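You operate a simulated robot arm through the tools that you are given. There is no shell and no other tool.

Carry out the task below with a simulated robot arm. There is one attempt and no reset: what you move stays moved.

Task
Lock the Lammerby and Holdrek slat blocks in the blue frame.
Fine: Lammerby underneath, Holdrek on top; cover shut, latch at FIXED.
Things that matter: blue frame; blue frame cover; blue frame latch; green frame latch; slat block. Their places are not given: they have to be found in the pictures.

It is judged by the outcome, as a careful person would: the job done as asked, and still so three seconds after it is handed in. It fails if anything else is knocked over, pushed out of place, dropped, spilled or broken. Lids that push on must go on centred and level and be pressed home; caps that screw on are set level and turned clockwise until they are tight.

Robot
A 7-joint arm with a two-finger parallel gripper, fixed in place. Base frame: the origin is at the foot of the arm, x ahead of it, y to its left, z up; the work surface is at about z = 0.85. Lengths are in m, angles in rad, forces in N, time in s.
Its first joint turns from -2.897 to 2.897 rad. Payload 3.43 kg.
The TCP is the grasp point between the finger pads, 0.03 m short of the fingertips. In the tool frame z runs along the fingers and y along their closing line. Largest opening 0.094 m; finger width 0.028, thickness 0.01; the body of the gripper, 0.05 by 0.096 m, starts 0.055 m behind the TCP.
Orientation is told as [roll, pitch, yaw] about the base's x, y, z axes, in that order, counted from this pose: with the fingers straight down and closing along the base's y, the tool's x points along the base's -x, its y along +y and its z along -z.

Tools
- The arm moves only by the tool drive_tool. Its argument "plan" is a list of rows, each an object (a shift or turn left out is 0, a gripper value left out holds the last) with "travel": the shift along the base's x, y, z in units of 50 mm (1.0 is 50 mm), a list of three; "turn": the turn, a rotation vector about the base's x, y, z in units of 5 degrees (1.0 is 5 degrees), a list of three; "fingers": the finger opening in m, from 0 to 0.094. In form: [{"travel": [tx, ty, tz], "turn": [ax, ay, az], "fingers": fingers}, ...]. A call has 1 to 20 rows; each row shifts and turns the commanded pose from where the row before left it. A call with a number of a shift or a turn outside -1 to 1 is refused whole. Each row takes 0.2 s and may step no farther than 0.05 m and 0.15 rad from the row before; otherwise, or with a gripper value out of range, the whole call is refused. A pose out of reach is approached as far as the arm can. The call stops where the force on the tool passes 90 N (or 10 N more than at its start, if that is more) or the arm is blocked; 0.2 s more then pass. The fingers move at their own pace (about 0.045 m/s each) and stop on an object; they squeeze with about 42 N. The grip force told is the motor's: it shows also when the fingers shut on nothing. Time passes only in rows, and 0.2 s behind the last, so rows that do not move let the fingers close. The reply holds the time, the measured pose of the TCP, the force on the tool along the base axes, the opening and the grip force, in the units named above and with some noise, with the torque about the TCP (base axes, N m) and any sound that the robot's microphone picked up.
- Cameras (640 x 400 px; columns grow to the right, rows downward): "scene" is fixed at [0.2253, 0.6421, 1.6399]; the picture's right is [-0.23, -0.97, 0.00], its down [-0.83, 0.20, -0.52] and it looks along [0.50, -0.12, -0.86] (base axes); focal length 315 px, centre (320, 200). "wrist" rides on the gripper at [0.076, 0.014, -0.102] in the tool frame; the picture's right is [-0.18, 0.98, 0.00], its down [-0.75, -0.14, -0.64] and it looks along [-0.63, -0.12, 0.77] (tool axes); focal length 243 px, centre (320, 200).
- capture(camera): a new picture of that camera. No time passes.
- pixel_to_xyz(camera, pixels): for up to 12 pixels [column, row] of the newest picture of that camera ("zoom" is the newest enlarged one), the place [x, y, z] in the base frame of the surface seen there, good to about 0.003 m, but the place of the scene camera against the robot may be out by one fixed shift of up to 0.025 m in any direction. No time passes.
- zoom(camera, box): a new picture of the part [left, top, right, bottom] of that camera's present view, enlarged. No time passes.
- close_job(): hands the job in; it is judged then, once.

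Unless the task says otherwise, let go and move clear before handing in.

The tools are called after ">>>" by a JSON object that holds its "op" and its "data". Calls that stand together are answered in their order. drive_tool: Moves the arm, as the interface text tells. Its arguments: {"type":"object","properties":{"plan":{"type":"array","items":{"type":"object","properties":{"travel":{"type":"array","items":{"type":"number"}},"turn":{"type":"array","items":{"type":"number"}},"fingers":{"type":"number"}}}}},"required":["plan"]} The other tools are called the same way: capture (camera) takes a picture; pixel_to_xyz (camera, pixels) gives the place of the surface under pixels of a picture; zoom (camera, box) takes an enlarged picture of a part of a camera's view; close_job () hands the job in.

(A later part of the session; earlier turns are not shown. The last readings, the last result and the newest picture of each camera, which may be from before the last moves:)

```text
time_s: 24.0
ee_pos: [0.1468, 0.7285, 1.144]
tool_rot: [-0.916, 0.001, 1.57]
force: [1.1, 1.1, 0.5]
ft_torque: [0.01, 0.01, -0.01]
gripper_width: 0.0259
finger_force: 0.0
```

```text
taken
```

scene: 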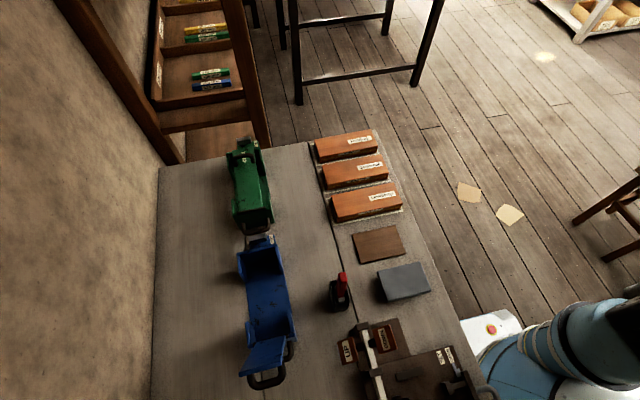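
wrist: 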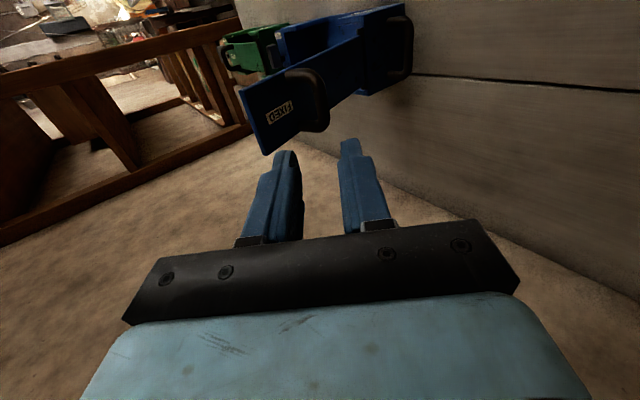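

The cover stays open by itself. I'll rise, level the tool and go to look at the blocks with the fingers wide.

>>> {"op": "drive_tool", "data": {"plan": [{"travel": [0, 0, 0.7], "turn": [0, 1, 0]}, {"travel": [0, 0, 0.7], "turn": [0, 1, 0]}, {"travel": [0, 0, 0.7], "turn": [0, 1, 0], "fingers": 0.094}, {"travel": [0.737, -0.571, 0], "turn": [0, 1, 0]}, {"travel": [0.737, -0.571, 0], "turn": [0, 1, 0]}, {"travel": [0.737, -0.571, 0], "turn": [0, 1, 0]}, {"travel": [0.737, -0.571, 0], "turn": [0, 1, 0]}, {"travel": [0.737, -0.571, 0], "turn": [0, 1, 0]}, {"travel": [0.737, -0.571, 0], "turn": [0, 1, 0]}, {"travel": [0.737, -0.571, 0], "turn": [0, 1, 0]}, {"travel": [0.737, -0.571, 0], "turn": [0, 0.5, 0]}, {"travel": [0.737, -0.571, 0]}, {"travel": [0.737, -0.571, 0]}, {"travel": [0.737, -0.571, 0]}, {"travel": [0.737, -0.571, 0]}, {"travel": [0.737, -0.571, 0]}, {"travel": [0.737, -0.571, 0]}, {"travel": [0.737, -0.571, 0]}, {"travel": [0, 0, 0]}]}}

>>> {"op": "capture", "data": {"camera": "wrist"}}

>>> {"op": "capture", "data": {"camera": "scene"}}

```text
time_s: 28.0
ee_pos: [0.7045, 0.301, 1.2472]
tool_rot: [0.001, 0.0, 1.572]
force: [-0.1, 0.1, 0.0]
ft_torque: [-0.01, -0.02, -0.03]
gripper_width: 0.0943
finger_force: 0.1
```

```text
taken
```

wrist: 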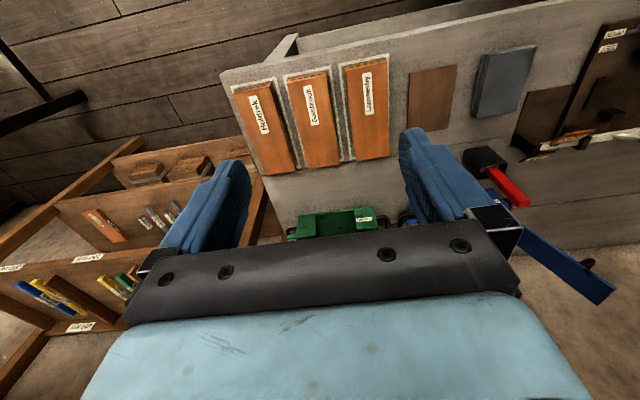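

```text
taken
```

scene: 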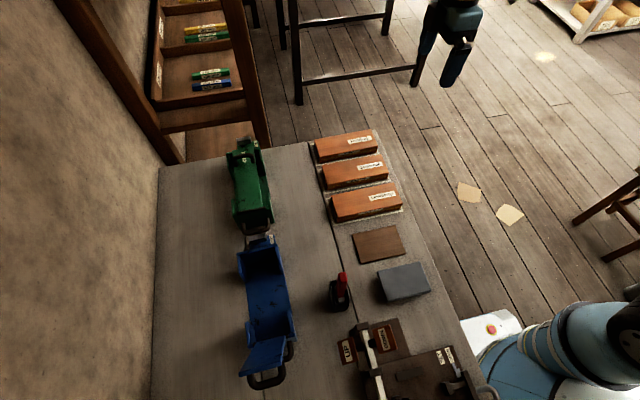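

>>> {"op": "zoom", "data": {"camera": "wrist", "box": [210, 50, 420, 190]}}

>>> {"op": "pixel_to_xyz", "data": {"camera": "wrist", "pixels": [[346, 68], [386, 64], [354, 156], [388, 153], [290, 80], [326, 75], [308, 163], [338, 160], [237, 92], [272, 86], [265, 171], [292, 166]]}}

>>> {"op": "pixel_to_xyz", "data": {"camera": "wrist", "pixels": [[370, 110], [316, 120], [265, 130], [395, 110], [345, 130], [300, 185], [345, 165], [400, 80]]}}

```text
2.86 times, centred on (315, 120) of wrist
```

zoom: 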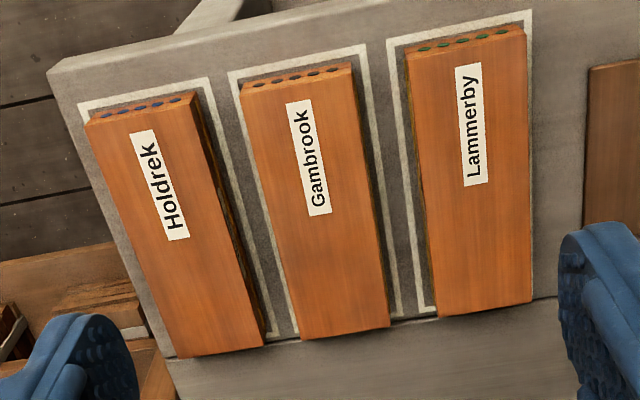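

```text
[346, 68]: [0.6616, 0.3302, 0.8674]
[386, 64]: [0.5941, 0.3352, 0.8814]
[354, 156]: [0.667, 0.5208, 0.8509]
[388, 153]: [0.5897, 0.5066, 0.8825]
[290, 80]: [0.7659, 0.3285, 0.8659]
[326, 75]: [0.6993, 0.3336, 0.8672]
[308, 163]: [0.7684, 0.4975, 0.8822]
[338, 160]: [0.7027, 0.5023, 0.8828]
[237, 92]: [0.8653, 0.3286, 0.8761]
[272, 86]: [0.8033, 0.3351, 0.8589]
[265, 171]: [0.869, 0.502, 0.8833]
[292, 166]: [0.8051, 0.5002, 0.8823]
```

```text
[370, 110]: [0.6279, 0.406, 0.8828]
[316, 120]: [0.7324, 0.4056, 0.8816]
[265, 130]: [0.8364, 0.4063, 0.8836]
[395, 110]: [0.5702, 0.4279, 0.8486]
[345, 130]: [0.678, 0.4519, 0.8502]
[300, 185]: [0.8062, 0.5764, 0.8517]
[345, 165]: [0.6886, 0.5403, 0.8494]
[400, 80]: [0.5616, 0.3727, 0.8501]
```

All three blocks have tops at z 0.8825 and are about 0.066 wide by 0.175 long. Lammerby is centred near (0.626, 0.42) and Holdrek near (0.836, 0.417). I'll go closer to Lammerby for an accurate edge measurement.

>>> {"op": "drive_tool", "data": {"plan": [{"travel": [-0.4, 0, -0.8]}, {"travel": [-0.4, 0, -0.8]}, {"travel": [-0.4, 0, -0.8]}, {"travel": [-0.3, 0, -0.8]}, {"travel": [0, 0, 0]}]}}

>>> {"op": "capture", "data": {"camera": "wrist"}}

```text
time_s: 29.2
ee_pos: [0.6285, 0.2982, 1.0864]
tool_rot: [0.001, -0.002, 1.57]
force: [0.2, 1.1, -0.9]
ft_torque: [0.04, -0.04, -0.01]
gripper_width: 0.0938
finger_force: 0.1
```

```text
taken
```

wrist: 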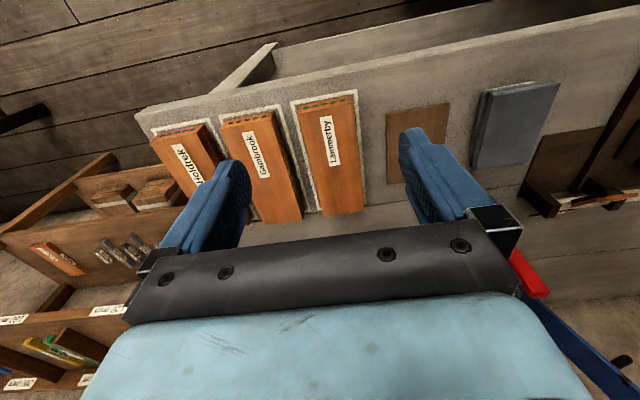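

>>> {"op": "zoom", "data": {"camera": "wrist", "box": [280, 80, 380, 225]}}

>>> {"op": "pixel_to_xyz", "data": {"camera": "wrist", "pixels": [[303, 112], [307, 125], [311, 150], [316, 175], [320, 200], [354, 103], [356, 120], [358, 150], [360, 180], [362, 200], [330, 108], [342, 211]]}}

```text
2.76 times, centred on (330, 152) of wrist
```

zoom: 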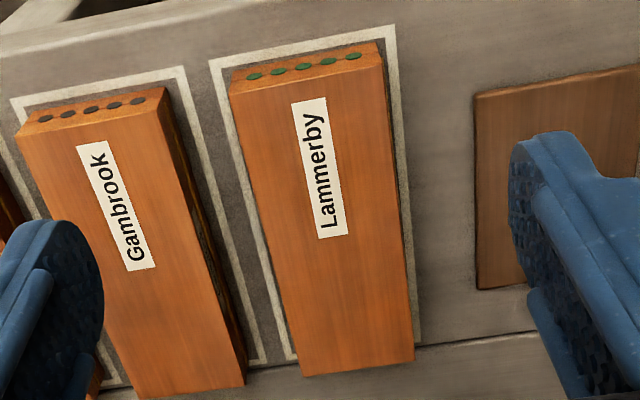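

```text
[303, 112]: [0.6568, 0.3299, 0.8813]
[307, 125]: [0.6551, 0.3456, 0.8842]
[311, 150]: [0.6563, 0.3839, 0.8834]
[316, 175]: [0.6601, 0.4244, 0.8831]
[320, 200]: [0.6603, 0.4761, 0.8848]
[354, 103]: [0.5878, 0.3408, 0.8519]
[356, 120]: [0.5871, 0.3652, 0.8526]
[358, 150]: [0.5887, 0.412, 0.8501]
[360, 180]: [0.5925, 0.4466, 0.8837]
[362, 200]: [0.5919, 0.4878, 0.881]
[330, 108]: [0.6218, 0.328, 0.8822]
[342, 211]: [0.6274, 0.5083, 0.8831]
```

Lammerby spans x 0.591–0.662 and y 0.329–0.512, so its centre is (0.627, 0.420) and its width about 0.07. I'll move above it and descend with the fingers open to 0.09.

>>> {"op": "drive_tool", "data": {"plan": [{"travel": [-0.02, 0.8, 0], "fingers": 0.092}, {"travel": [-0.01, 0.8, 0]}, {"travel": [0, 0.84, 0]}, {"travel": [0, 0, -0.9]}, {"travel": [0, 0, -0.9]}, {"travel": [0, 0, -0.9]}, {"travel": [0, 0, 0]}]}}

>>> {"op": "capture", "data": {"camera": "wrist"}}

>>> {"op": "zoom", "data": {"camera": "scene", "box": [280, 100, 440, 260]}}

```text
time_s: 30.8
ee_pos: [0.628, 0.4231, 0.9549]
tool_rot: [0.0, 0.002, 1.572]
force: [-0.3, 0.6, -0.1]
ft_torque: [0.0, 0.0, 0.03]
gripper_width: 0.092
finger_force: 0.1
```

```text
taken
```

wrist: 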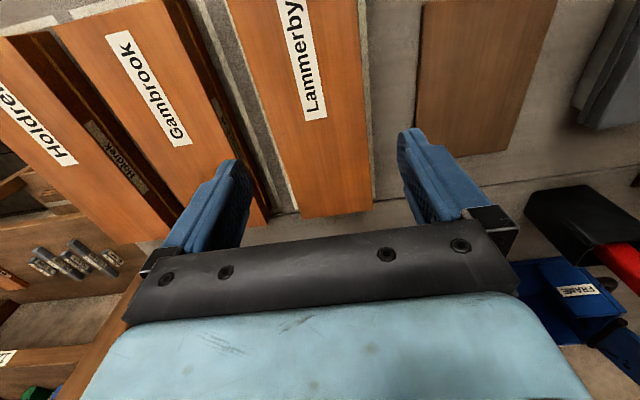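

```text
2.50 times, centred on (360, 180) of scene
```

zoom: 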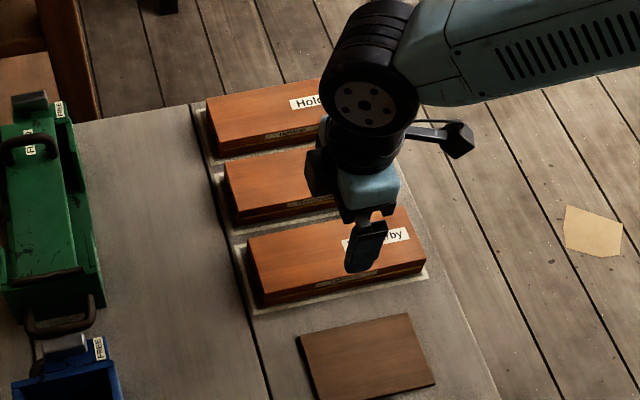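

>>> {"op": "pixel_to_xyz", "data": {"camera": "wrist", "pixels": [[282, 150], [287, 165], [294, 190], [365, 150], [367, 170], [369, 190], [335, 216], [320, 150]]}}

```text
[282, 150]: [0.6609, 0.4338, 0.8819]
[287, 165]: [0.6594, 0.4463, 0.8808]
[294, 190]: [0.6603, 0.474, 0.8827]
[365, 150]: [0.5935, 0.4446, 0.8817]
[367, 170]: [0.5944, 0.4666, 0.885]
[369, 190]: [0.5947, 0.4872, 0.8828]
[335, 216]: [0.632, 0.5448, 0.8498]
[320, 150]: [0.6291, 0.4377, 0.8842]
```

The block is centred at x 0.627 and the fingers line up with it. I'll descend until the tips are just above the table, then close.

>>> {"op": "drive_tool", "data": {"plan": [{"travel": [-0.02, -0.05, -0.7]}, {"travel": [0, 0, -0.5]}, {"travel": [0, 0, -0.18]}, {"travel": [0, 0, 0], "fingers": 0.06}, {"travel": [0, 0, 0]}, {"travel": [0, 0, 0]}, {"travel": [0, 0, 0]}]}}

```text
time_s: 32.4
ee_pos: [0.6262, 0.4217, 0.8835]
tool_rot: [0.002, 0.0, 1.57]
force: [-0.2, -0.5, 0.4]
ft_torque: [0.04, -0.03, -0.02]
gripper_width: 0.0756
finger_force: 41.7
```

The fingers stopped on the block at 0.0756 with 42 N. I'll lift it.

>>> {"op": "drive_tool", "data": {"plan": [{"travel": [0, 0, 0.3]}, {"travel": [0, 0, 0.6]}, {"travel": [0, 0, 0.8]}, {"travel": [0, 0, 0.8]}, {"travel": [0, 0, 0]}]}}

>>> {"op": "capture", "data": {"camera": "wrist"}}

>>> {"op": "capture", "data": {"camera": "scene"}}

```text
time_s: 33.6
ee_pos: [0.6267, 0.4184, 1.0103]
tool_rot: [-0.001, 0.0, 1.57]
force: [-1.1, -0.2, -2.7]
ft_torque: [0.02, 0.01, -0.03]
gripper_width: 0.0756
finger_force: 42.1
```

```text
taken
```

wrist: 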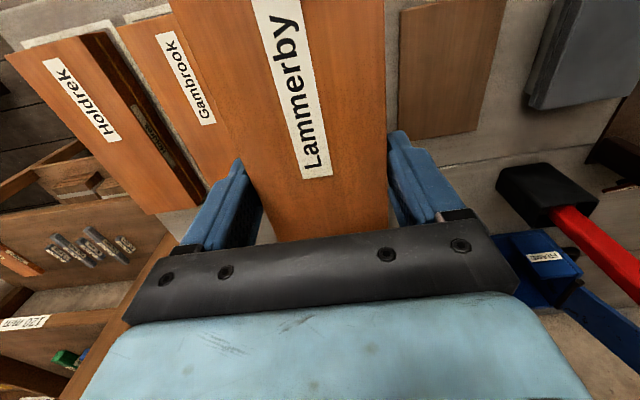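

```text
taken
```

scene: 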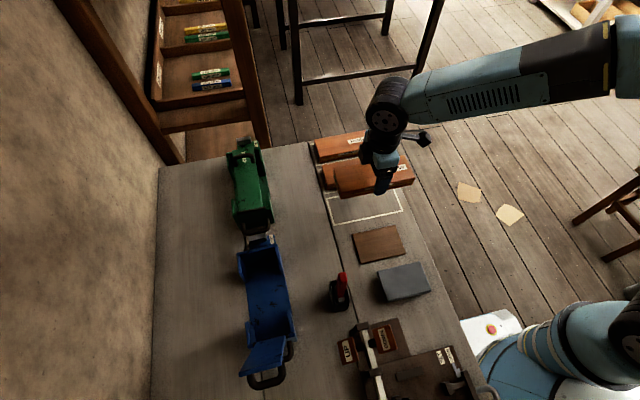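

Lammerby is held level and lifted. Before placing it I'll measure the open frame's interior with the unobstructed scene camera.

>>> {"op": "zoom", "data": {"camera": "scene", "box": [220, 225, 320, 395]}}

>>> {"op": "zoom", "data": {"camera": "scene", "box": [230, 228, 300, 288]}}

>>> {"op": "zoom", "data": {"camera": "scene", "box": [230, 300, 310, 395]}}

```text
2.35 times, centred on (270, 310) of scene
```

zoom: 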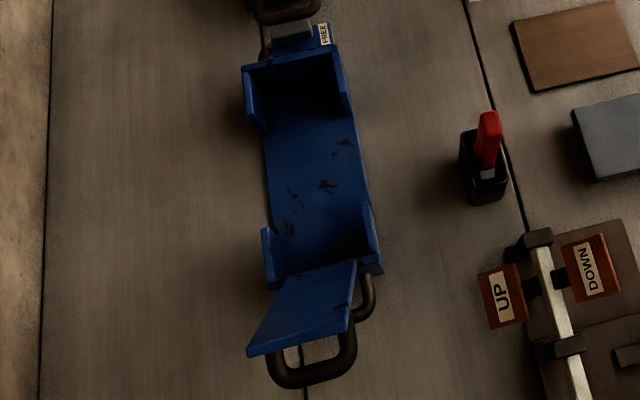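

```text
6.67 times, centred on (265, 258) of scene
```

zoom: 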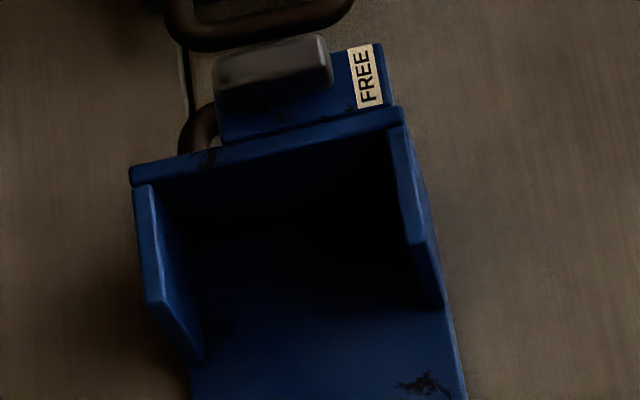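

```text
4.21 times, centred on (270, 348) of scene
```

zoom: 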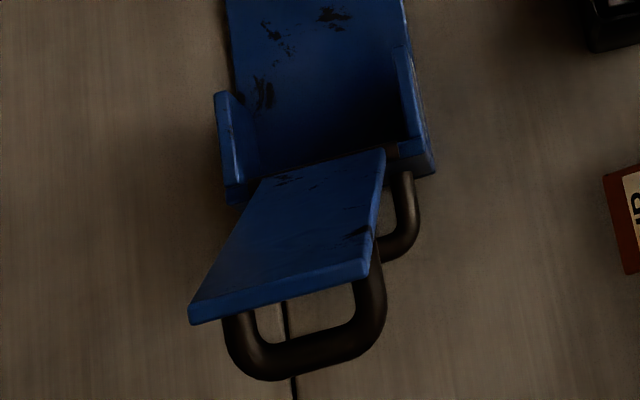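

>>> {"op": "pixel_to_xyz", "data": {"camera": "scene", "pixels": [[239.4, 257.5], [241, 272], [276.7, 249], [279, 262], [258, 249], [246.8, 326], [248.7, 342], [289.7, 316], [293.5, 333], [270, 290], [262, 239], [275, 240]]}}

>>> {"op": "pixel_to_xyz", "data": {"camera": "scene", "pixels": [[316, 140], [371, 130.5], [376.5, 145], [320.5, 156.5], [345, 143], [240, 300], [320, 280], [270, 330], [260, 275], [251, 290], [286, 290]]}}

```text
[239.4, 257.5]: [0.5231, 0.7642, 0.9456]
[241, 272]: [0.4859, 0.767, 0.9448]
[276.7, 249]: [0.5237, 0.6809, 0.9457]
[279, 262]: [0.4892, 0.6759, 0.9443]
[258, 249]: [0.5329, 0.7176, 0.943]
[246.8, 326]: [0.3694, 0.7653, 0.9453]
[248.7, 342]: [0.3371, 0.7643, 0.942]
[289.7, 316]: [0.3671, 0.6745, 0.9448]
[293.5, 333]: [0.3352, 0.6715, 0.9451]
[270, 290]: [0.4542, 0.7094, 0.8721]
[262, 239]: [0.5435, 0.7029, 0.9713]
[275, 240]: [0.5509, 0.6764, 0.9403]
```

```text
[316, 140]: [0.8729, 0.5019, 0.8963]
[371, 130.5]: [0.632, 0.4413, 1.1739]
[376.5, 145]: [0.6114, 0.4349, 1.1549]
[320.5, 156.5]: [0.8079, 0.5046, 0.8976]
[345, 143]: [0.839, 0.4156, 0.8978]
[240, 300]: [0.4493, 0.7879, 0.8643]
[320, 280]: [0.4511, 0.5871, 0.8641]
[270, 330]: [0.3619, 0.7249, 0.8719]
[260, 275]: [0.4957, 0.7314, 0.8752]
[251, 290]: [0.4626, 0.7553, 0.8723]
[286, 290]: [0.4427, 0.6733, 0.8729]
```

The interior is clear. Scene and wrist readings disagree on y by about 12 mm, which is the stated camera shift, so I'll take wrist readings of the frame interior with the block in hand, looking past it from the +x side.

>>> {"op": "drive_tool", "data": {"plan": [{"travel": [0.16, 0.5, 0.45]}, {"travel": [0.16, 0.8, 0.45]}, {"travel": [0.16, 0.8, 0.45]}, {"travel": [0.16, 0.8, 0.45]}, {"travel": [0, 0.7, 0]}, {"travel": [0, 0, 0]}]}}

>>> {"op": "capture", "data": {"camera": "wrist"}}

```text
time_s: 35.0
ee_pos: [0.6557, 0.5994, 1.0982]
tool_rot: [0.0, 0.0, 1.569]
force: [0.1, -0.6, -2.2]
ft_torque: [0.01, -0.01, -0.03]
gripper_width: 0.0753
finger_force: 41.6
```

```text
taken
```

wrist: 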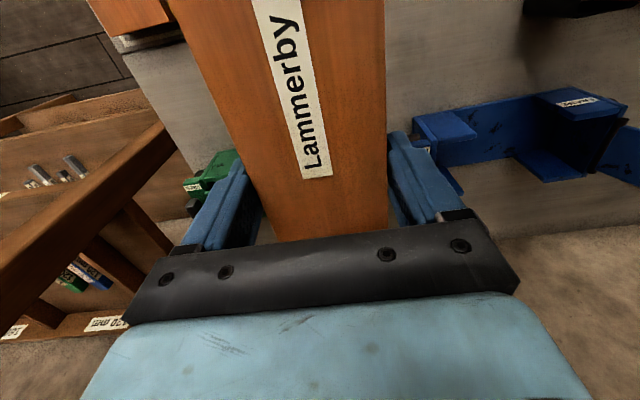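

>>> {"op": "zoom", "data": {"camera": "wrist", "box": [400, 70, 640, 220]}}

>>> {"op": "pixel_to_xyz", "data": {"camera": "wrist", "pixels": [[537, 96], [600, 118], [620, 120], [517, 152], [548, 181], [584, 178], [554, 135], [500, 125], [415, 118], [445, 180], [475, 133], [617, 135]]}}

```text
2.67 times, centred on (520, 145) of wrist
```

zoom: 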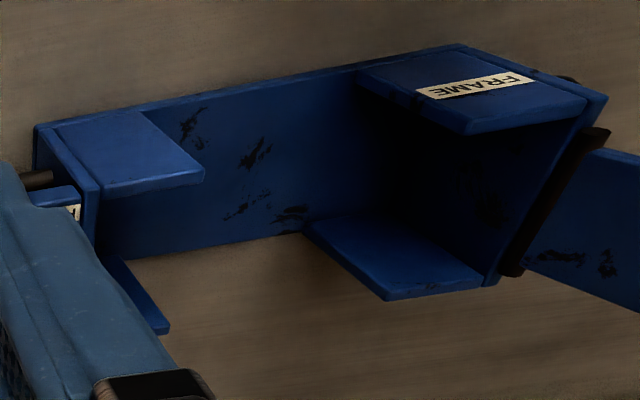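

```text
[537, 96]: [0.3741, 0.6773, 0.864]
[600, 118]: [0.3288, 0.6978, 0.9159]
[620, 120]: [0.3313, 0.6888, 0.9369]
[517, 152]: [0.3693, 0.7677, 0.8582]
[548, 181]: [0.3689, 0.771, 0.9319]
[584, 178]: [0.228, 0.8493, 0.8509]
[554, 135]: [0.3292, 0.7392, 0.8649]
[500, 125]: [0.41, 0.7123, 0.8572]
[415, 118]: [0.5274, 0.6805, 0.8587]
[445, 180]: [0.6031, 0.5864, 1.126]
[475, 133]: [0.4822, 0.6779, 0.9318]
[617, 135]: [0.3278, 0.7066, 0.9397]
```

The near end wall's inner face is at x 0.329, the floor at 0.858, the side posts' inner faces near y 0.686 and 0.769, and the window between posts spans x 0.369–0.482. I'll turn the block to lie along x and carry it above the frame, aiming its centre at (0.429, 0.7285).

>>> {"op": "drive_tool", "data": {"plan": [{"travel": [-0.15, 0, 0.1], "turn": [0, 0, -1]}, {"travel": [-0.15, 0, 0.1], "turn": [0, 0, -1]}, {"travel": [-0.15, 0, 0.1], "turn": [0, 0, -1]}, {"travel": [-0.15, 0, 0.1], "turn": [0, 0, -1]}, {"travel": [-0.15, 0.1, 0], "turn": [0, 0, -1]}, {"travel": [-0.15, 0.1, 0], "turn": [0, 0, -1]}, {"travel": [-0.2, 0.1, 0], "turn": [0, 0, -1]}, {"travel": [-0.2, 0.1, 0], "turn": [0, 0, -1]}, {"travel": [-0.2, 0.1, 0], "turn": [0, 0, -1]}, {"travel": [-0.25, 0.1, 0], "turn": [0, 0, -1]}, {"travel": [-0.25, 0.2, 0], "turn": [0, 0, -1]}, {"travel": [-0.3, 0.2, 0], "turn": [0, 0, -1]}, {"travel": [-0.3, 0.2, 0], "turn": [0, 0, -1]}, {"travel": [-0.3, 0.25, 0], "turn": [0, 0, -1]}, {"travel": [-0.4, 0.25, 0], "turn": [0, 0, -1]}, {"travel": [-0.4, 0.3, 0], "turn": [0, 0, -1]}, {"travel": [-0.4, 0.3, 0], "turn": [0, 0, -1]}, {"travel": [-0.42, 0.28, 0], "turn": [0, 0, -1]}, {"travel": [0, 0, 0]}]}}

>>> {"op": "capture", "data": {"camera": "wrist"}}

>>> {"op": "capture", "data": {"camera": "scene"}}

```text
time_s: 39.0
ee_pos: [0.4316, 0.7295, 1.1196]
tool_rot: [0.002, 0.001, -0.004]
force: [0.1, 0.3, -1.9]
ft_torque: [-0.01, 0.0, -0.03]
gripper_width: 0.0713
finger_force: 42.1
```

```text
taken
```

wrist: 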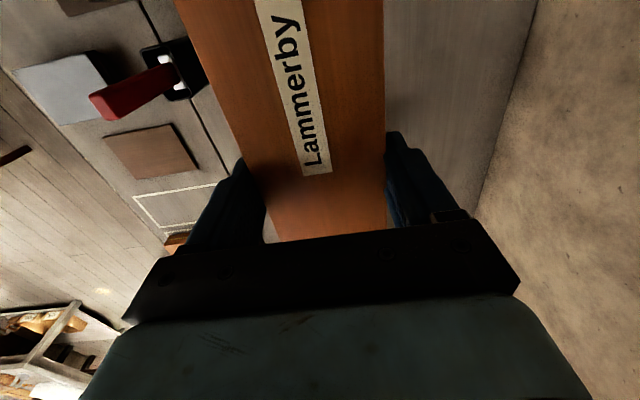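

```text
taken
```

scene: 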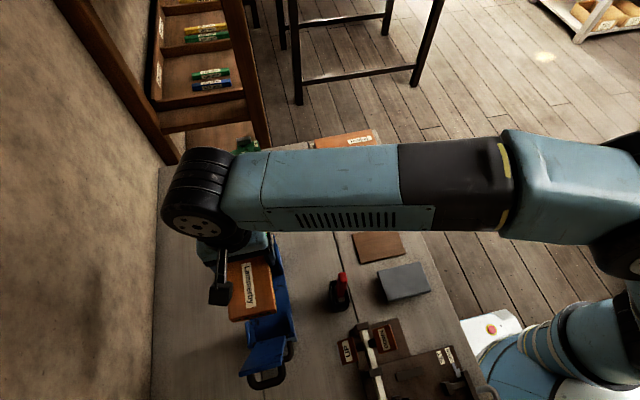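

The grip opening changed from 0.0753 to 0.0713, so the block may have settled in the fingers. I'll check its pose in the hand.

>>> {"op": "pixel_to_xyz", "data": {"camera": "wrist", "pixels": [[200, 30], [240, 30], [330, 30], [375, 30], [235, 130], [260, 190], [340, 130], [378, 130], [378, 200], [280, 230], [380, 225], [340, 235]]}}

>>> {"op": "zoom", "data": {"camera": "wrist", "box": [160, 0, 420, 250]}}

>>> {"op": "zoom", "data": {"camera": "scene", "box": [190, 220, 330, 400]}}

```text
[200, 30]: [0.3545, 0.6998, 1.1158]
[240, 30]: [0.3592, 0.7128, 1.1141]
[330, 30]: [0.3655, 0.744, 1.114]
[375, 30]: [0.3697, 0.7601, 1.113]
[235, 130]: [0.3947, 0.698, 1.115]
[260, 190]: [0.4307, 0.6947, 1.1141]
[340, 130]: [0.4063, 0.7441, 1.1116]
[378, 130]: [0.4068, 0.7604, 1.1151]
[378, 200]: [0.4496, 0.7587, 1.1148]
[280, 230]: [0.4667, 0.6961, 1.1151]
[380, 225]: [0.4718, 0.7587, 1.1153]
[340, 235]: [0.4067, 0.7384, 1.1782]
```

```text
1.60 times, centred on (290, 125) of wrist
```

zoom: 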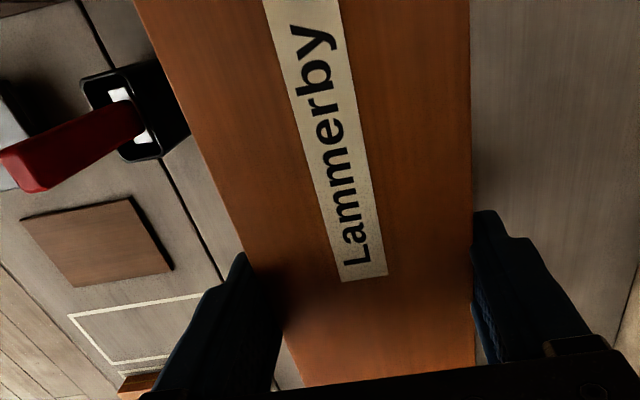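

```text
2.22 times, centred on (260, 310) of scene
```

zoom: 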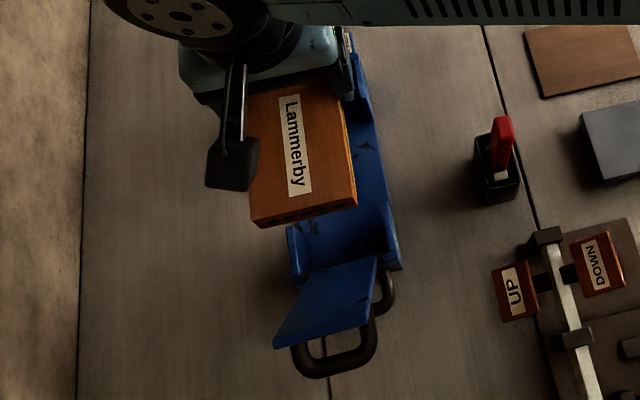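

>>> {"op": "pixel_to_xyz", "data": {"camera": "scene", "pixels": [[232, 316], [253, 312.5], [274, 309], [272, 280], [253, 316.5], [256, 290]]}}

```text
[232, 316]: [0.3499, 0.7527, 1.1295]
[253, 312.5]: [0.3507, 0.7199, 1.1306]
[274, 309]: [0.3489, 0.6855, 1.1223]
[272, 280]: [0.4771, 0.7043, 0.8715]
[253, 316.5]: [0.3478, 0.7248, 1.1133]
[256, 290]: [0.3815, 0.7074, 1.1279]
```

The scene reading of the block's near end suggests an x offset, so I'll calibrate scene against wrist on the flat brown plate both cameras can see.

>>> {"op": "pixel_to_xyz", "data": {"camera": "wrist", "pixels": [[104, 137], [168, 123], [199, 164], [128, 180], [150, 150], [134, 196], [168, 236]]}}

>>> {"op": "zoom", "data": {"camera": "wrist", "box": [90, 100, 250, 250]}}

>>> {"op": "zoom", "data": {"camera": "scene", "box": [340, 215, 420, 275]}}

```text
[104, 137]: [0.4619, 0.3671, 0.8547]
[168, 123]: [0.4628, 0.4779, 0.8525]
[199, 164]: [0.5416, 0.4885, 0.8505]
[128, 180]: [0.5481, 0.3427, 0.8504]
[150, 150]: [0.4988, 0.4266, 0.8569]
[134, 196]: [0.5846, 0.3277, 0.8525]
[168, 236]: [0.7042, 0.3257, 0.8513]
```

```text
2.67 times, centred on (170, 175) of wrist
```

zoom: 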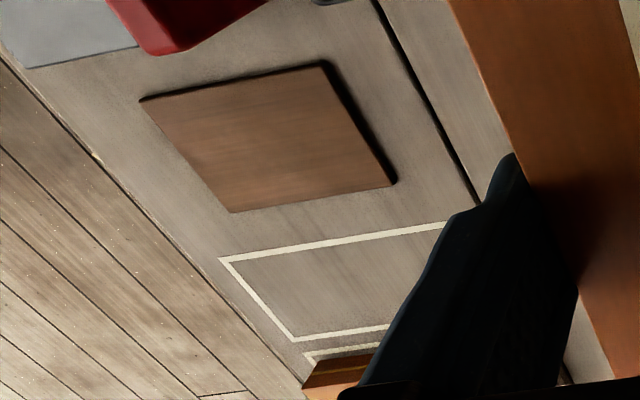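

```text
6.67 times, centred on (380, 245) of scene
```

zoom: 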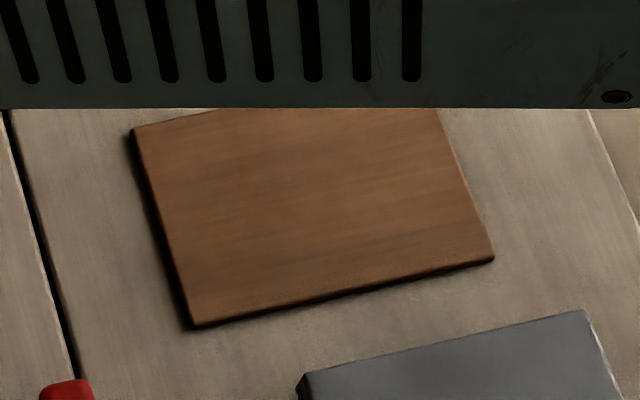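

>>> {"op": "pixel_to_xyz", "data": {"camera": "wrist", "pixels": [[103.6, 138], [171, 124.5], [197, 168], [137, 178], [120, 135], [160, 127]]}}

>>> {"op": "pixel_to_xyz", "data": {"camera": "scene", "pixels": [[361.8, 262.8], [404.8, 253.2], [353, 235.5], [380, 258.6], [395, 255.3]]}}

```text
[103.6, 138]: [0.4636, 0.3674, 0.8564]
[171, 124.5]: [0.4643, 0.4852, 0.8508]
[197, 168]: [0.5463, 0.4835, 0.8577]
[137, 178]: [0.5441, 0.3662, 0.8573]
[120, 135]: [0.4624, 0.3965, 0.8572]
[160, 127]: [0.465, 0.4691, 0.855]
```

```text
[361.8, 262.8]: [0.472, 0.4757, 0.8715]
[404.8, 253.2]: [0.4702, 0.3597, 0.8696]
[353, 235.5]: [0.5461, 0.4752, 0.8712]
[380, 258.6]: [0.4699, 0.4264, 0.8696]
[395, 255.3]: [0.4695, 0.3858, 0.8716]
```

With the calibration (true = scene + (−0.005, +0.008, −0.014)) the block is centred on the frame in y but about 6 mm too far in +x. I'll shift −6 mm in x and lower to just above the posts.

>>> {"op": "drive_tool", "data": {"plan": [{"travel": [-0.12, -0.02, -0.6]}, {"travel": [0, 0, -0.7]}, {"travel": [0, 0, -0.7]}, {"travel": [0, 0, -0.6]}, {"travel": [0, 0, 0]}]}}

>>> {"op": "capture", "data": {"camera": "wrist"}}

>>> {"op": "zoom", "data": {"camera": "scene", "box": [190, 220, 330, 400]}}

```text
time_s: 40.2
ee_pos: [0.4257, 0.726, 0.9894]
tool_rot: [0.001, 0.0, -0.001]
force: [-0.5, 0.6, -2.8]
ft_torque: [0.0, 0.0, -0.01]
gripper_width: 0.0715
finger_force: 42.2
```

```text
taken
```

wrist: 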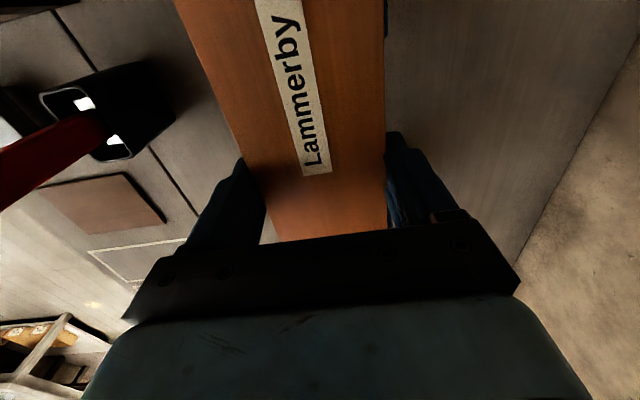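

```text
2.22 times, centred on (260, 310) of scene
```

zoom: 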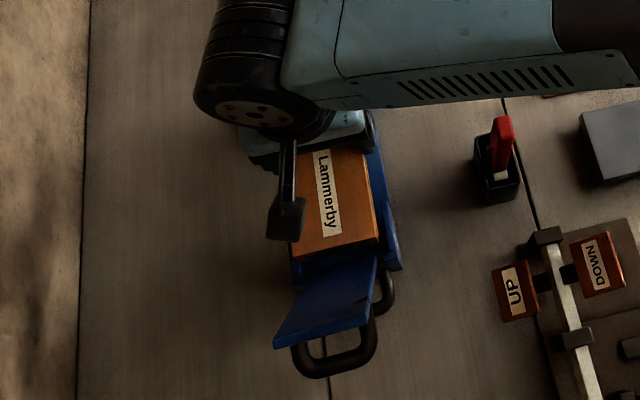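

>>> {"op": "zoom", "data": {"camera": "scene", "box": [235, 280, 305, 360]}}

>>> {"op": "pixel_to_xyz", "data": {"camera": "scene", "pixels": [[254, 333], [268, 330], [283, 327], [291, 325], [293, 333], [248, 343], [250, 335], [285, 300], [289, 315], [268, 334]]}}

```text
5.00 times, centred on (270, 320) of scene
```

zoom: 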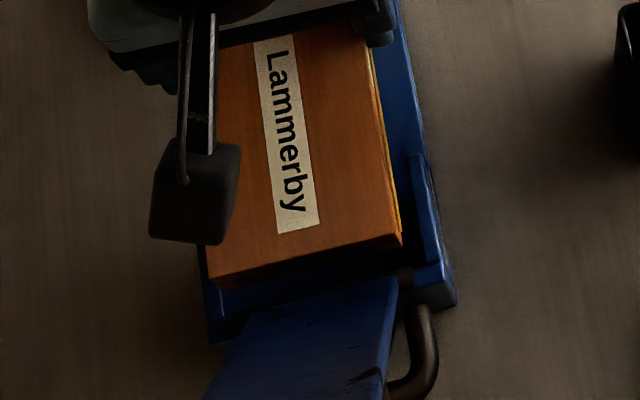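

```text
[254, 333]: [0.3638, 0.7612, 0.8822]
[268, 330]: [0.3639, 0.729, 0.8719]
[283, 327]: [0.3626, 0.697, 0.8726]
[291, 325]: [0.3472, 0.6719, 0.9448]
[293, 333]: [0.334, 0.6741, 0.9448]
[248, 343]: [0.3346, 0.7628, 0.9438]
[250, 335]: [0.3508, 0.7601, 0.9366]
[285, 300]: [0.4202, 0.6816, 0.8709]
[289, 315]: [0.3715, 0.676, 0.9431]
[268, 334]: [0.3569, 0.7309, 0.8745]
```

>>> {"op": "capture", "data": {"camera": "scene"}}

>>> {"op": "pixel_to_xyz", "data": {"camera": "scene", "pixels": [[252, 332], [268, 328], [283, 326], [270, 325], [284, 300], [280, 295], [286, 320], [291, 325], [293, 333], [248, 343], [275, 331], [255, 336]]}}

```text
taken
```

scene: 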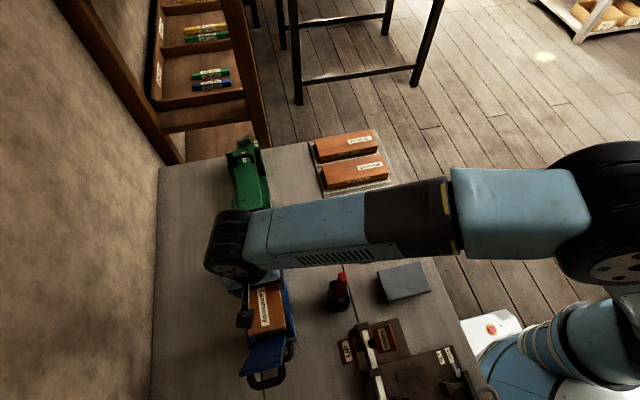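

```text
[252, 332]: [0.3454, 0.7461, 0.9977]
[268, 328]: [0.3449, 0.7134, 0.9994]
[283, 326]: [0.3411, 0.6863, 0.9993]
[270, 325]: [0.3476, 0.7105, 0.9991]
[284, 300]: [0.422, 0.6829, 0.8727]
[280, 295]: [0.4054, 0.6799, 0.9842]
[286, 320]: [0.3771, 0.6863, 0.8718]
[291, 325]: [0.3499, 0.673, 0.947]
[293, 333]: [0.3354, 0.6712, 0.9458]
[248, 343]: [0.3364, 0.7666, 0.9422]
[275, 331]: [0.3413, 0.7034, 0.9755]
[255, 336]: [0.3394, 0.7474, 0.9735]
```

In the scene frame the block clears both ends by about 6 mm and needs about +2 mm in y. I'll make that correction and lower into the frame, stopping just short of the floor.

>>> {"op": "drive_tool", "data": {"plan": [{"travel": [0, 0.04, -0.4]}, {"travel": [0, 0, -0.4]}, {"travel": [0, 0, -0.4]}, {"travel": [0, 0, -0.4]}, {"travel": [0, 0, 0]}]}}

>>> {"op": "capture", "data": {"camera": "scene"}}

>>> {"op": "zoom", "data": {"camera": "scene", "box": [225, 270, 315, 370]}}

>>> {"op": "capture", "data": {"camera": "wrist"}}

```text
time_s: 41.4
ee_pos: [0.4253, 0.7295, 0.9084]
tool_rot: [-0.002, 0.001, 0.0]
force: [-0.6, -0.1, -3.0]
ft_torque: [-0.04, 0.02, 0.02]
gripper_width: 0.0715
finger_force: 41.9
```

```text
taken
```

scene: 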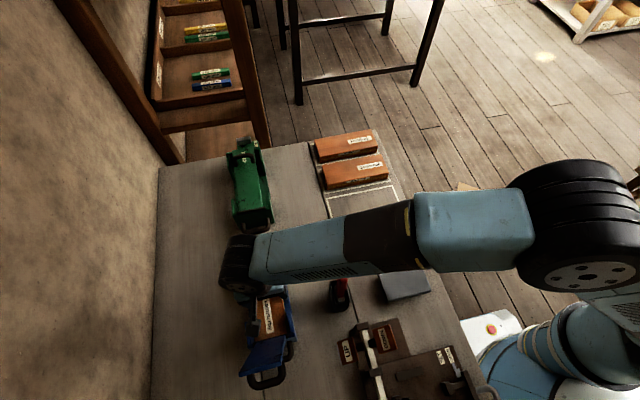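

```text
4.00 times, centred on (270, 320) of scene
```

zoom: 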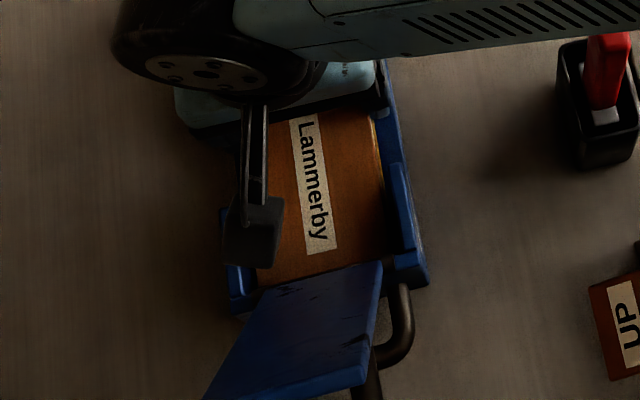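

```text
taken
```

wrist: 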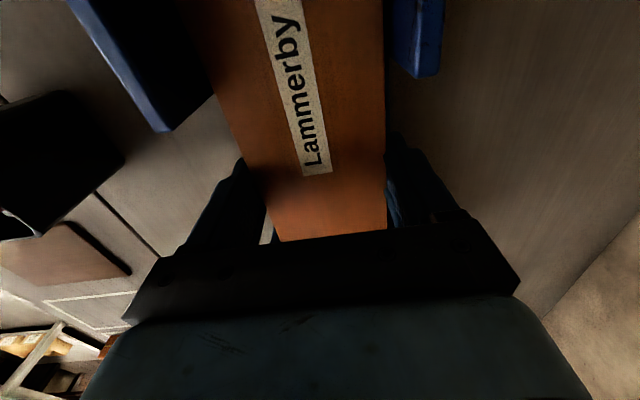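

Lammerby is inside the posts on all sides. I'll lower in small steps until it touches the floor.

>>> {"op": "drive_tool", "data": {"plan": [{"travel": [0, 0, -0.1]}, {"travel": [0, 0, -0.08]}, {"travel": [0, 0, 0]}]}}

```text
time_s: 42.2
ee_pos: [0.4255, 0.7296, 0.8998]
tool_rot: [0.001, 0.001, 0.0]
force: [-0.6, 0.8, -2.6]
ft_torque: [0.0, 0.02, 0.02]
gripper_width: 0.0715
finger_force: 42.2
```

>>> {"op": "drive_tool", "data": {"plan": [{"travel": [0, 0, -0.05]}, {"travel": [0, 0, -0.03]}, {"travel": [0, 0, 0]}]}}

```text
time_s: 43.0
ee_pos: [0.4258, 0.7301, 0.8961]
tool_rot: [-0.001, 0.0, 0.0]
force: [0.1, 0.5, -2.0]
ft_torque: [0.01, -0.03, -0.02]
gripper_width: 0.0714
finger_force: 42.2
```

>>> {"op": "drive_tool", "data": {"plan": [{"travel": [0, 0, -0.03]}, {"travel": [0, 0, -0.03]}, {"travel": [0, 0, 0]}]}}

```text
time_s: 43.8
ee_pos: [0.4259, 0.7296, 0.8953]
tool_rot: [0.003, -0.002, 0.001]
force: [2.6, 0.8, 27.8]
ft_torque: [-0.66, 0.4, 0.07]
gripper_width: 0.0716
finger_force: 41.8
```

The force rose to 28 N, so the block is on the floor. I'll release and rise straight up.

>>> {"op": "drive_tool", "data": {"plan": [{"travel": [0, 0, 0.04]}, {"fingers": 0.09}, {"travel": [0, 0, 0]}, {"travel": [0, 0, 0]}, {"travel": [0, 0, 0.5]}, {"travel": [0, 0, 0.9]}, {"travel": [0, 0, 0.9]}, {"travel": [0, 0, 0.9]}, {"travel": [0, 0, 0.9]}, {"travel": [0, 0, 0]}]}}

>>> {"op": "capture", "data": {"camera": "wrist"}}

>>> {"op": "capture", "data": {"camera": "scene"}}

```text
time_s: 46.0
ee_pos: [0.4243, 0.7294, 1.1007]
tool_rot: [-0.001, -0.002, -0.001]
force: [0.7, -0.2, 0.1]
ft_torque: [0.02, 0.02, 0.03]
gripper_width: 0.0899
finger_force: 0.1
```

```text
taken
```

wrist: 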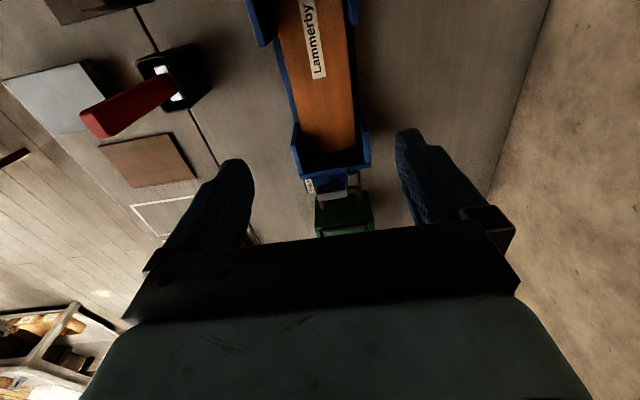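

```text
taken
```

scene: 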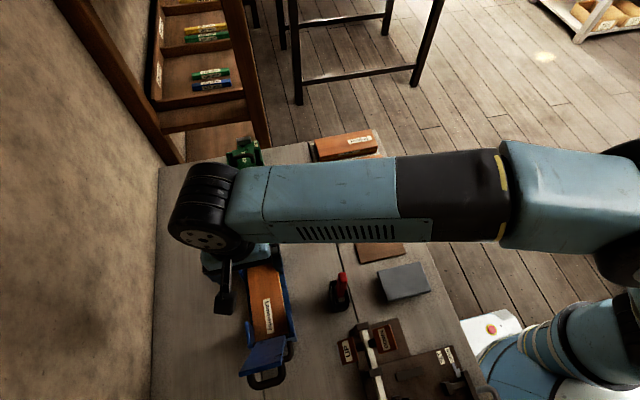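

Lammerby sits in the frame. I'll check its fit and take points for the second placement.

>>> {"op": "zoom", "data": {"camera": "wrist", "box": [240, 0, 400, 220]}}

>>> {"op": "pixel_to_xyz", "data": {"camera": "wrist", "pixels": [[303, 148], [325, 152], [350, 148], [285, 60], [347, 60], [320, 100], [330, 163], [300, 160], [366, 150], [355, 30], [257, 20], [332, 186]]}}

```text
1.82 times, centred on (320, 110) of wrist
```

zoom: 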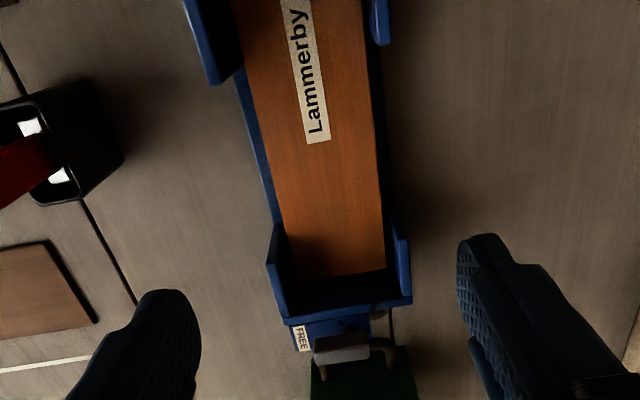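

```text
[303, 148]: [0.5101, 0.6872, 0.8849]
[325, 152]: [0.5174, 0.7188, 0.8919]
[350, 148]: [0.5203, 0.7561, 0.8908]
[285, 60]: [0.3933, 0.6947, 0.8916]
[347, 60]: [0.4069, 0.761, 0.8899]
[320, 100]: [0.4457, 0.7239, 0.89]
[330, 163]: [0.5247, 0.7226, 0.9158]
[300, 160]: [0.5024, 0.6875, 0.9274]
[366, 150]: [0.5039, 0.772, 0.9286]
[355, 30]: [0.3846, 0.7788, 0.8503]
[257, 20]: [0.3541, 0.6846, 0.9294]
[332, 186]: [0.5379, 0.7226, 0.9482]
```

Lammerby's top is at z 0.8905, level and clear of all the walls. I'll go to Holdrek, turning the tool back to yaw 90°.

>>> {"op": "drive_tool", "data": {"plan": [{"travel": [0.457, -0.46, 0], "turn": [0, 0, 1]}, {"travel": [0.457, -0.46, 0], "turn": [0, 0, 1]}, {"travel": [0.457, -0.46, 0], "turn": [0, 0, 1]}, {"travel": [0.457, -0.46, 0], "turn": [0, 0, 1]}, {"travel": [0.457, -0.46, 0], "turn": [0, 0, 1]}, {"travel": [0.457, -0.46, 0], "turn": [0, 0, 1]}, {"travel": [0.457, -0.46, 0], "turn": [0, 0, 1]}, {"travel": [0.457, -0.46, 0], "turn": [0, 0, 1]}, {"travel": [0.457, -0.46, 0], "turn": [0, 0, 1]}, {"travel": [0.457, -0.46, 0], "turn": [0, 0, 1]}, {"travel": [0.457, -0.46, 0], "turn": [0, 0, 1]}, {"travel": [0.457, -0.46, 0], "turn": [0, 0, 1]}, {"travel": [0.457, -0.46, 0], "turn": [0, 0, 1]}, {"travel": [0.457, -0.46, 0], "turn": [0, 0, 1]}, {"travel": [0.457, -0.46, 0], "turn": [0, 0, 1]}, {"travel": [0.457, -0.46, 0], "turn": [0, 0, 1]}, {"travel": [0.457, -0.46, 0], "turn": [0, 0, 1]}, {"travel": [0.457, -0.46, 0], "turn": [0, 0, 1]}, {"travel": [0, 0, 0]}]}}

>>> {"op": "capture", "data": {"camera": "wrist"}}

>>> {"op": "capture", "data": {"camera": "scene"}}

```text
time_s: 50.0
ee_pos: [0.8387, 0.3161, 1.0979]
tool_rot: [0.0, 0.002, 1.572]
force: [-0.7, -0.3, -0.5]
ft_torque: [0.0, 0.05, 0.02]
gripper_width: 0.0899
finger_force: 0.0
```

```text
taken
```

wrist: 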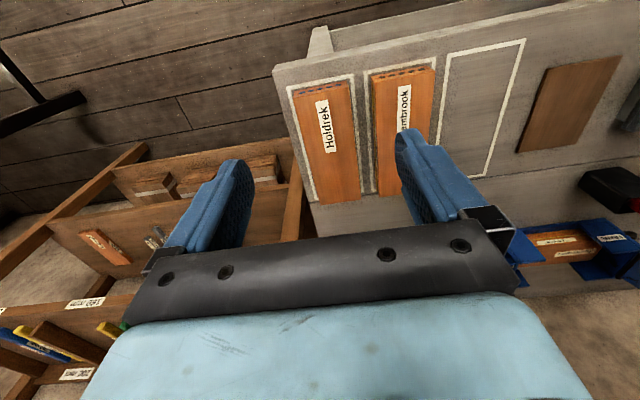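

```text
taken
```

scene: 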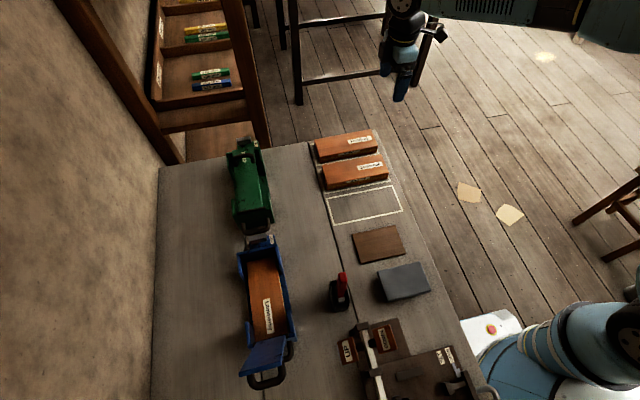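

>>> {"op": "zoom", "data": {"camera": "wrist", "box": [280, 60, 410, 215]}}

>>> {"op": "pixel_to_xyz", "data": {"camera": "wrist", "pixels": [[292, 95], [300, 130], [308, 160], [315, 190], [347, 88], [352, 120], [356, 150], [360, 180], [325, 90], [340, 198], [330, 130], [376, 100]]}}

```text
2.58 times, centred on (345, 138) of wrist
```

zoom: 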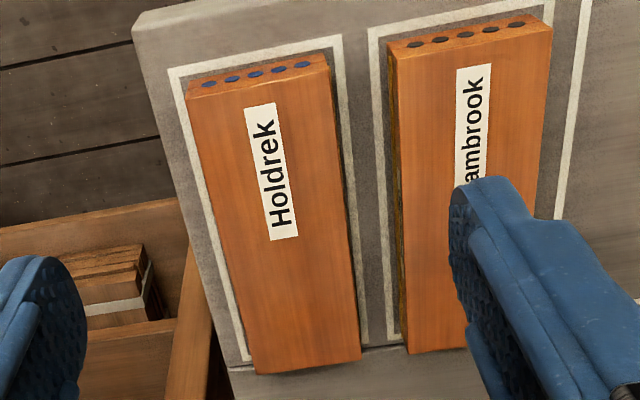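

```text
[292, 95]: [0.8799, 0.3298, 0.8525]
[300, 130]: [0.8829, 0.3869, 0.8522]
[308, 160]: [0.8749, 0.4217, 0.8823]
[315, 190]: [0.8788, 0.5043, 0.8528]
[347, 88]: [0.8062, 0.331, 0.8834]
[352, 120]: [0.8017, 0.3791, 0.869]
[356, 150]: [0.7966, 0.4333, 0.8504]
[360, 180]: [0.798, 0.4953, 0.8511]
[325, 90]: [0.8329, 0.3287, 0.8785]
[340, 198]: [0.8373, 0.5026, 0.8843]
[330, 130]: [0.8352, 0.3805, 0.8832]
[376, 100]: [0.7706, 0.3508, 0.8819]
```

Holdrek spans x 0.803–0.875, y 0.329–0.510, so its centre is about (0.839, 0.419). I'll move above it, then lower part-way and check the alignment.

>>> {"op": "drive_tool", "data": {"plan": [{"travel": [0, 0.7, 0]}, {"travel": [0, 0.7, 0]}, {"travel": [0, 0.66, 0]}, {"travel": [0, 0, -0.9]}, {"travel": [0, 0, -0.9]}, {"travel": [0, 0, -0.9]}, {"travel": [0, 0, 0]}]}}

>>> {"op": "capture", "data": {"camera": "wrist"}}

```text
time_s: 51.6
ee_pos: [0.8381, 0.4198, 0.9639]
tool_rot: [0.001, 0.0, 1.571]
force: [0.8, -0.4, 0.4]
ft_torque: [0.03, -0.02, 0.0]
gripper_width: 0.0901
finger_force: 0.0
```

```text
taken
```

wrist: 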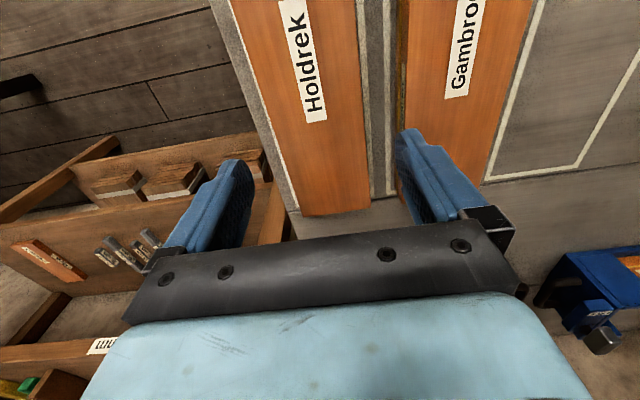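

>>> {"op": "pixel_to_xyz", "data": {"camera": "wrist", "pixels": [[278, 145], [284, 165], [292, 190], [362, 120], [364, 150], [366, 180], [335, 212], [406, 100], [320, 150]]}}

>>> {"op": "zoom", "data": {"camera": "wrist", "box": [220, 100, 420, 230]}}

```text
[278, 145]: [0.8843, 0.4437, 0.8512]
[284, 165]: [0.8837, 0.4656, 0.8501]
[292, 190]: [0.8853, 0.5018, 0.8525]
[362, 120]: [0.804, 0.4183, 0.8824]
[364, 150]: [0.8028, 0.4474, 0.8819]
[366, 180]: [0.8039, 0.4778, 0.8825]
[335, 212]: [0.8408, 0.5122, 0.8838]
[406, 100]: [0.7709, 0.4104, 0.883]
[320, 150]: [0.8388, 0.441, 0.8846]
```

```text
3.08 times, centred on (320, 165) of wrist
```

zoom: 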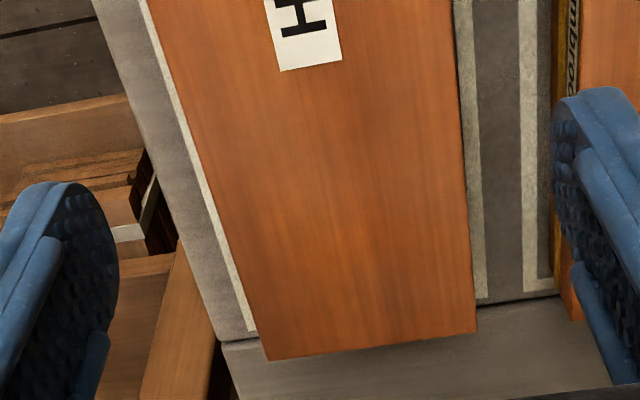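

The edges are x 0.801–0.872, so the centre is 0.837 and the block runs parallel to y. I'll descend to a slightly higher grip (z 0.888) and close.

>>> {"op": "drive_tool", "data": {"plan": [{"travel": [-0.02, 0.02, -0.7]}, {"travel": [0, 0, -0.6]}, {"travel": [0, 0, -0.2]}, {"travel": [0, 0, 0], "fingers": 0.06}, {"travel": [0, 0, 0]}, {"travel": [0, 0, 0]}, {"travel": [0, 0, 0]}]}}

```text
time_s: 53.2
ee_pos: [0.837, 0.4202, 0.8891]
tool_rot: [0.0, -0.001, 1.573]
force: [0.1, 0.5, -0.2]
ft_torque: [0.01, -0.08, 0.1]
gripper_width: 0.0717
finger_force: 42.2
```

The opening of 0.0717 matches the block's body width. I'll lift to about z 1.10.

>>> {"op": "drive_tool", "data": {"plan": [{"travel": [0, 0, 0.3]}, {"travel": [0, 0, 0.6]}, {"travel": [0, 0, 0.8]}, {"travel": [0, 0, 0.8]}, {"travel": [0, 0, 0.8]}, {"travel": [0, 0, 0.8]}, {"travel": [0, 0, 0.5]}, {"travel": [0, 0, 0]}]}}

>>> {"op": "capture", "data": {"camera": "wrist"}}

>>> {"op": "capture", "data": {"camera": "scene"}}

```text
time_s: 55.0
ee_pos: [0.8377, 0.4179, 1.1198]
tool_rot: [0.003, -0.001, 1.573]
force: [0.2, 0.8, -3.0]
ft_torque: [-0.02, 0.04, 0.01]
gripper_width: 0.0717
finger_force: 42.0
```

```text
taken
```

wrist: 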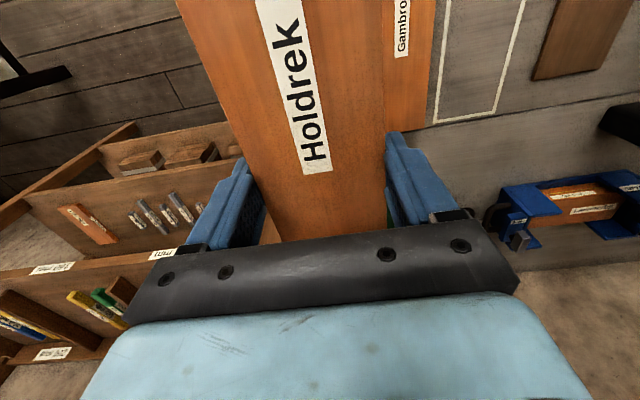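

```text
taken
```

scene: 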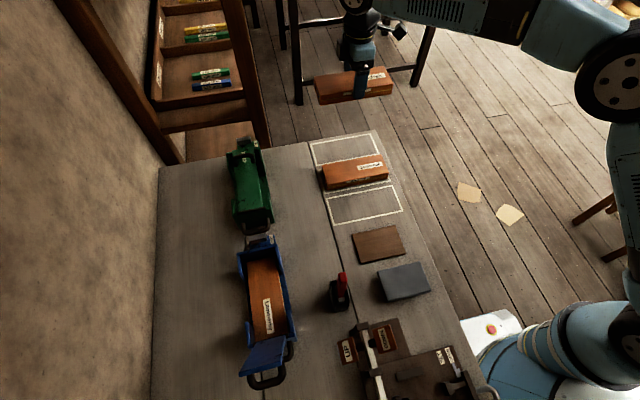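

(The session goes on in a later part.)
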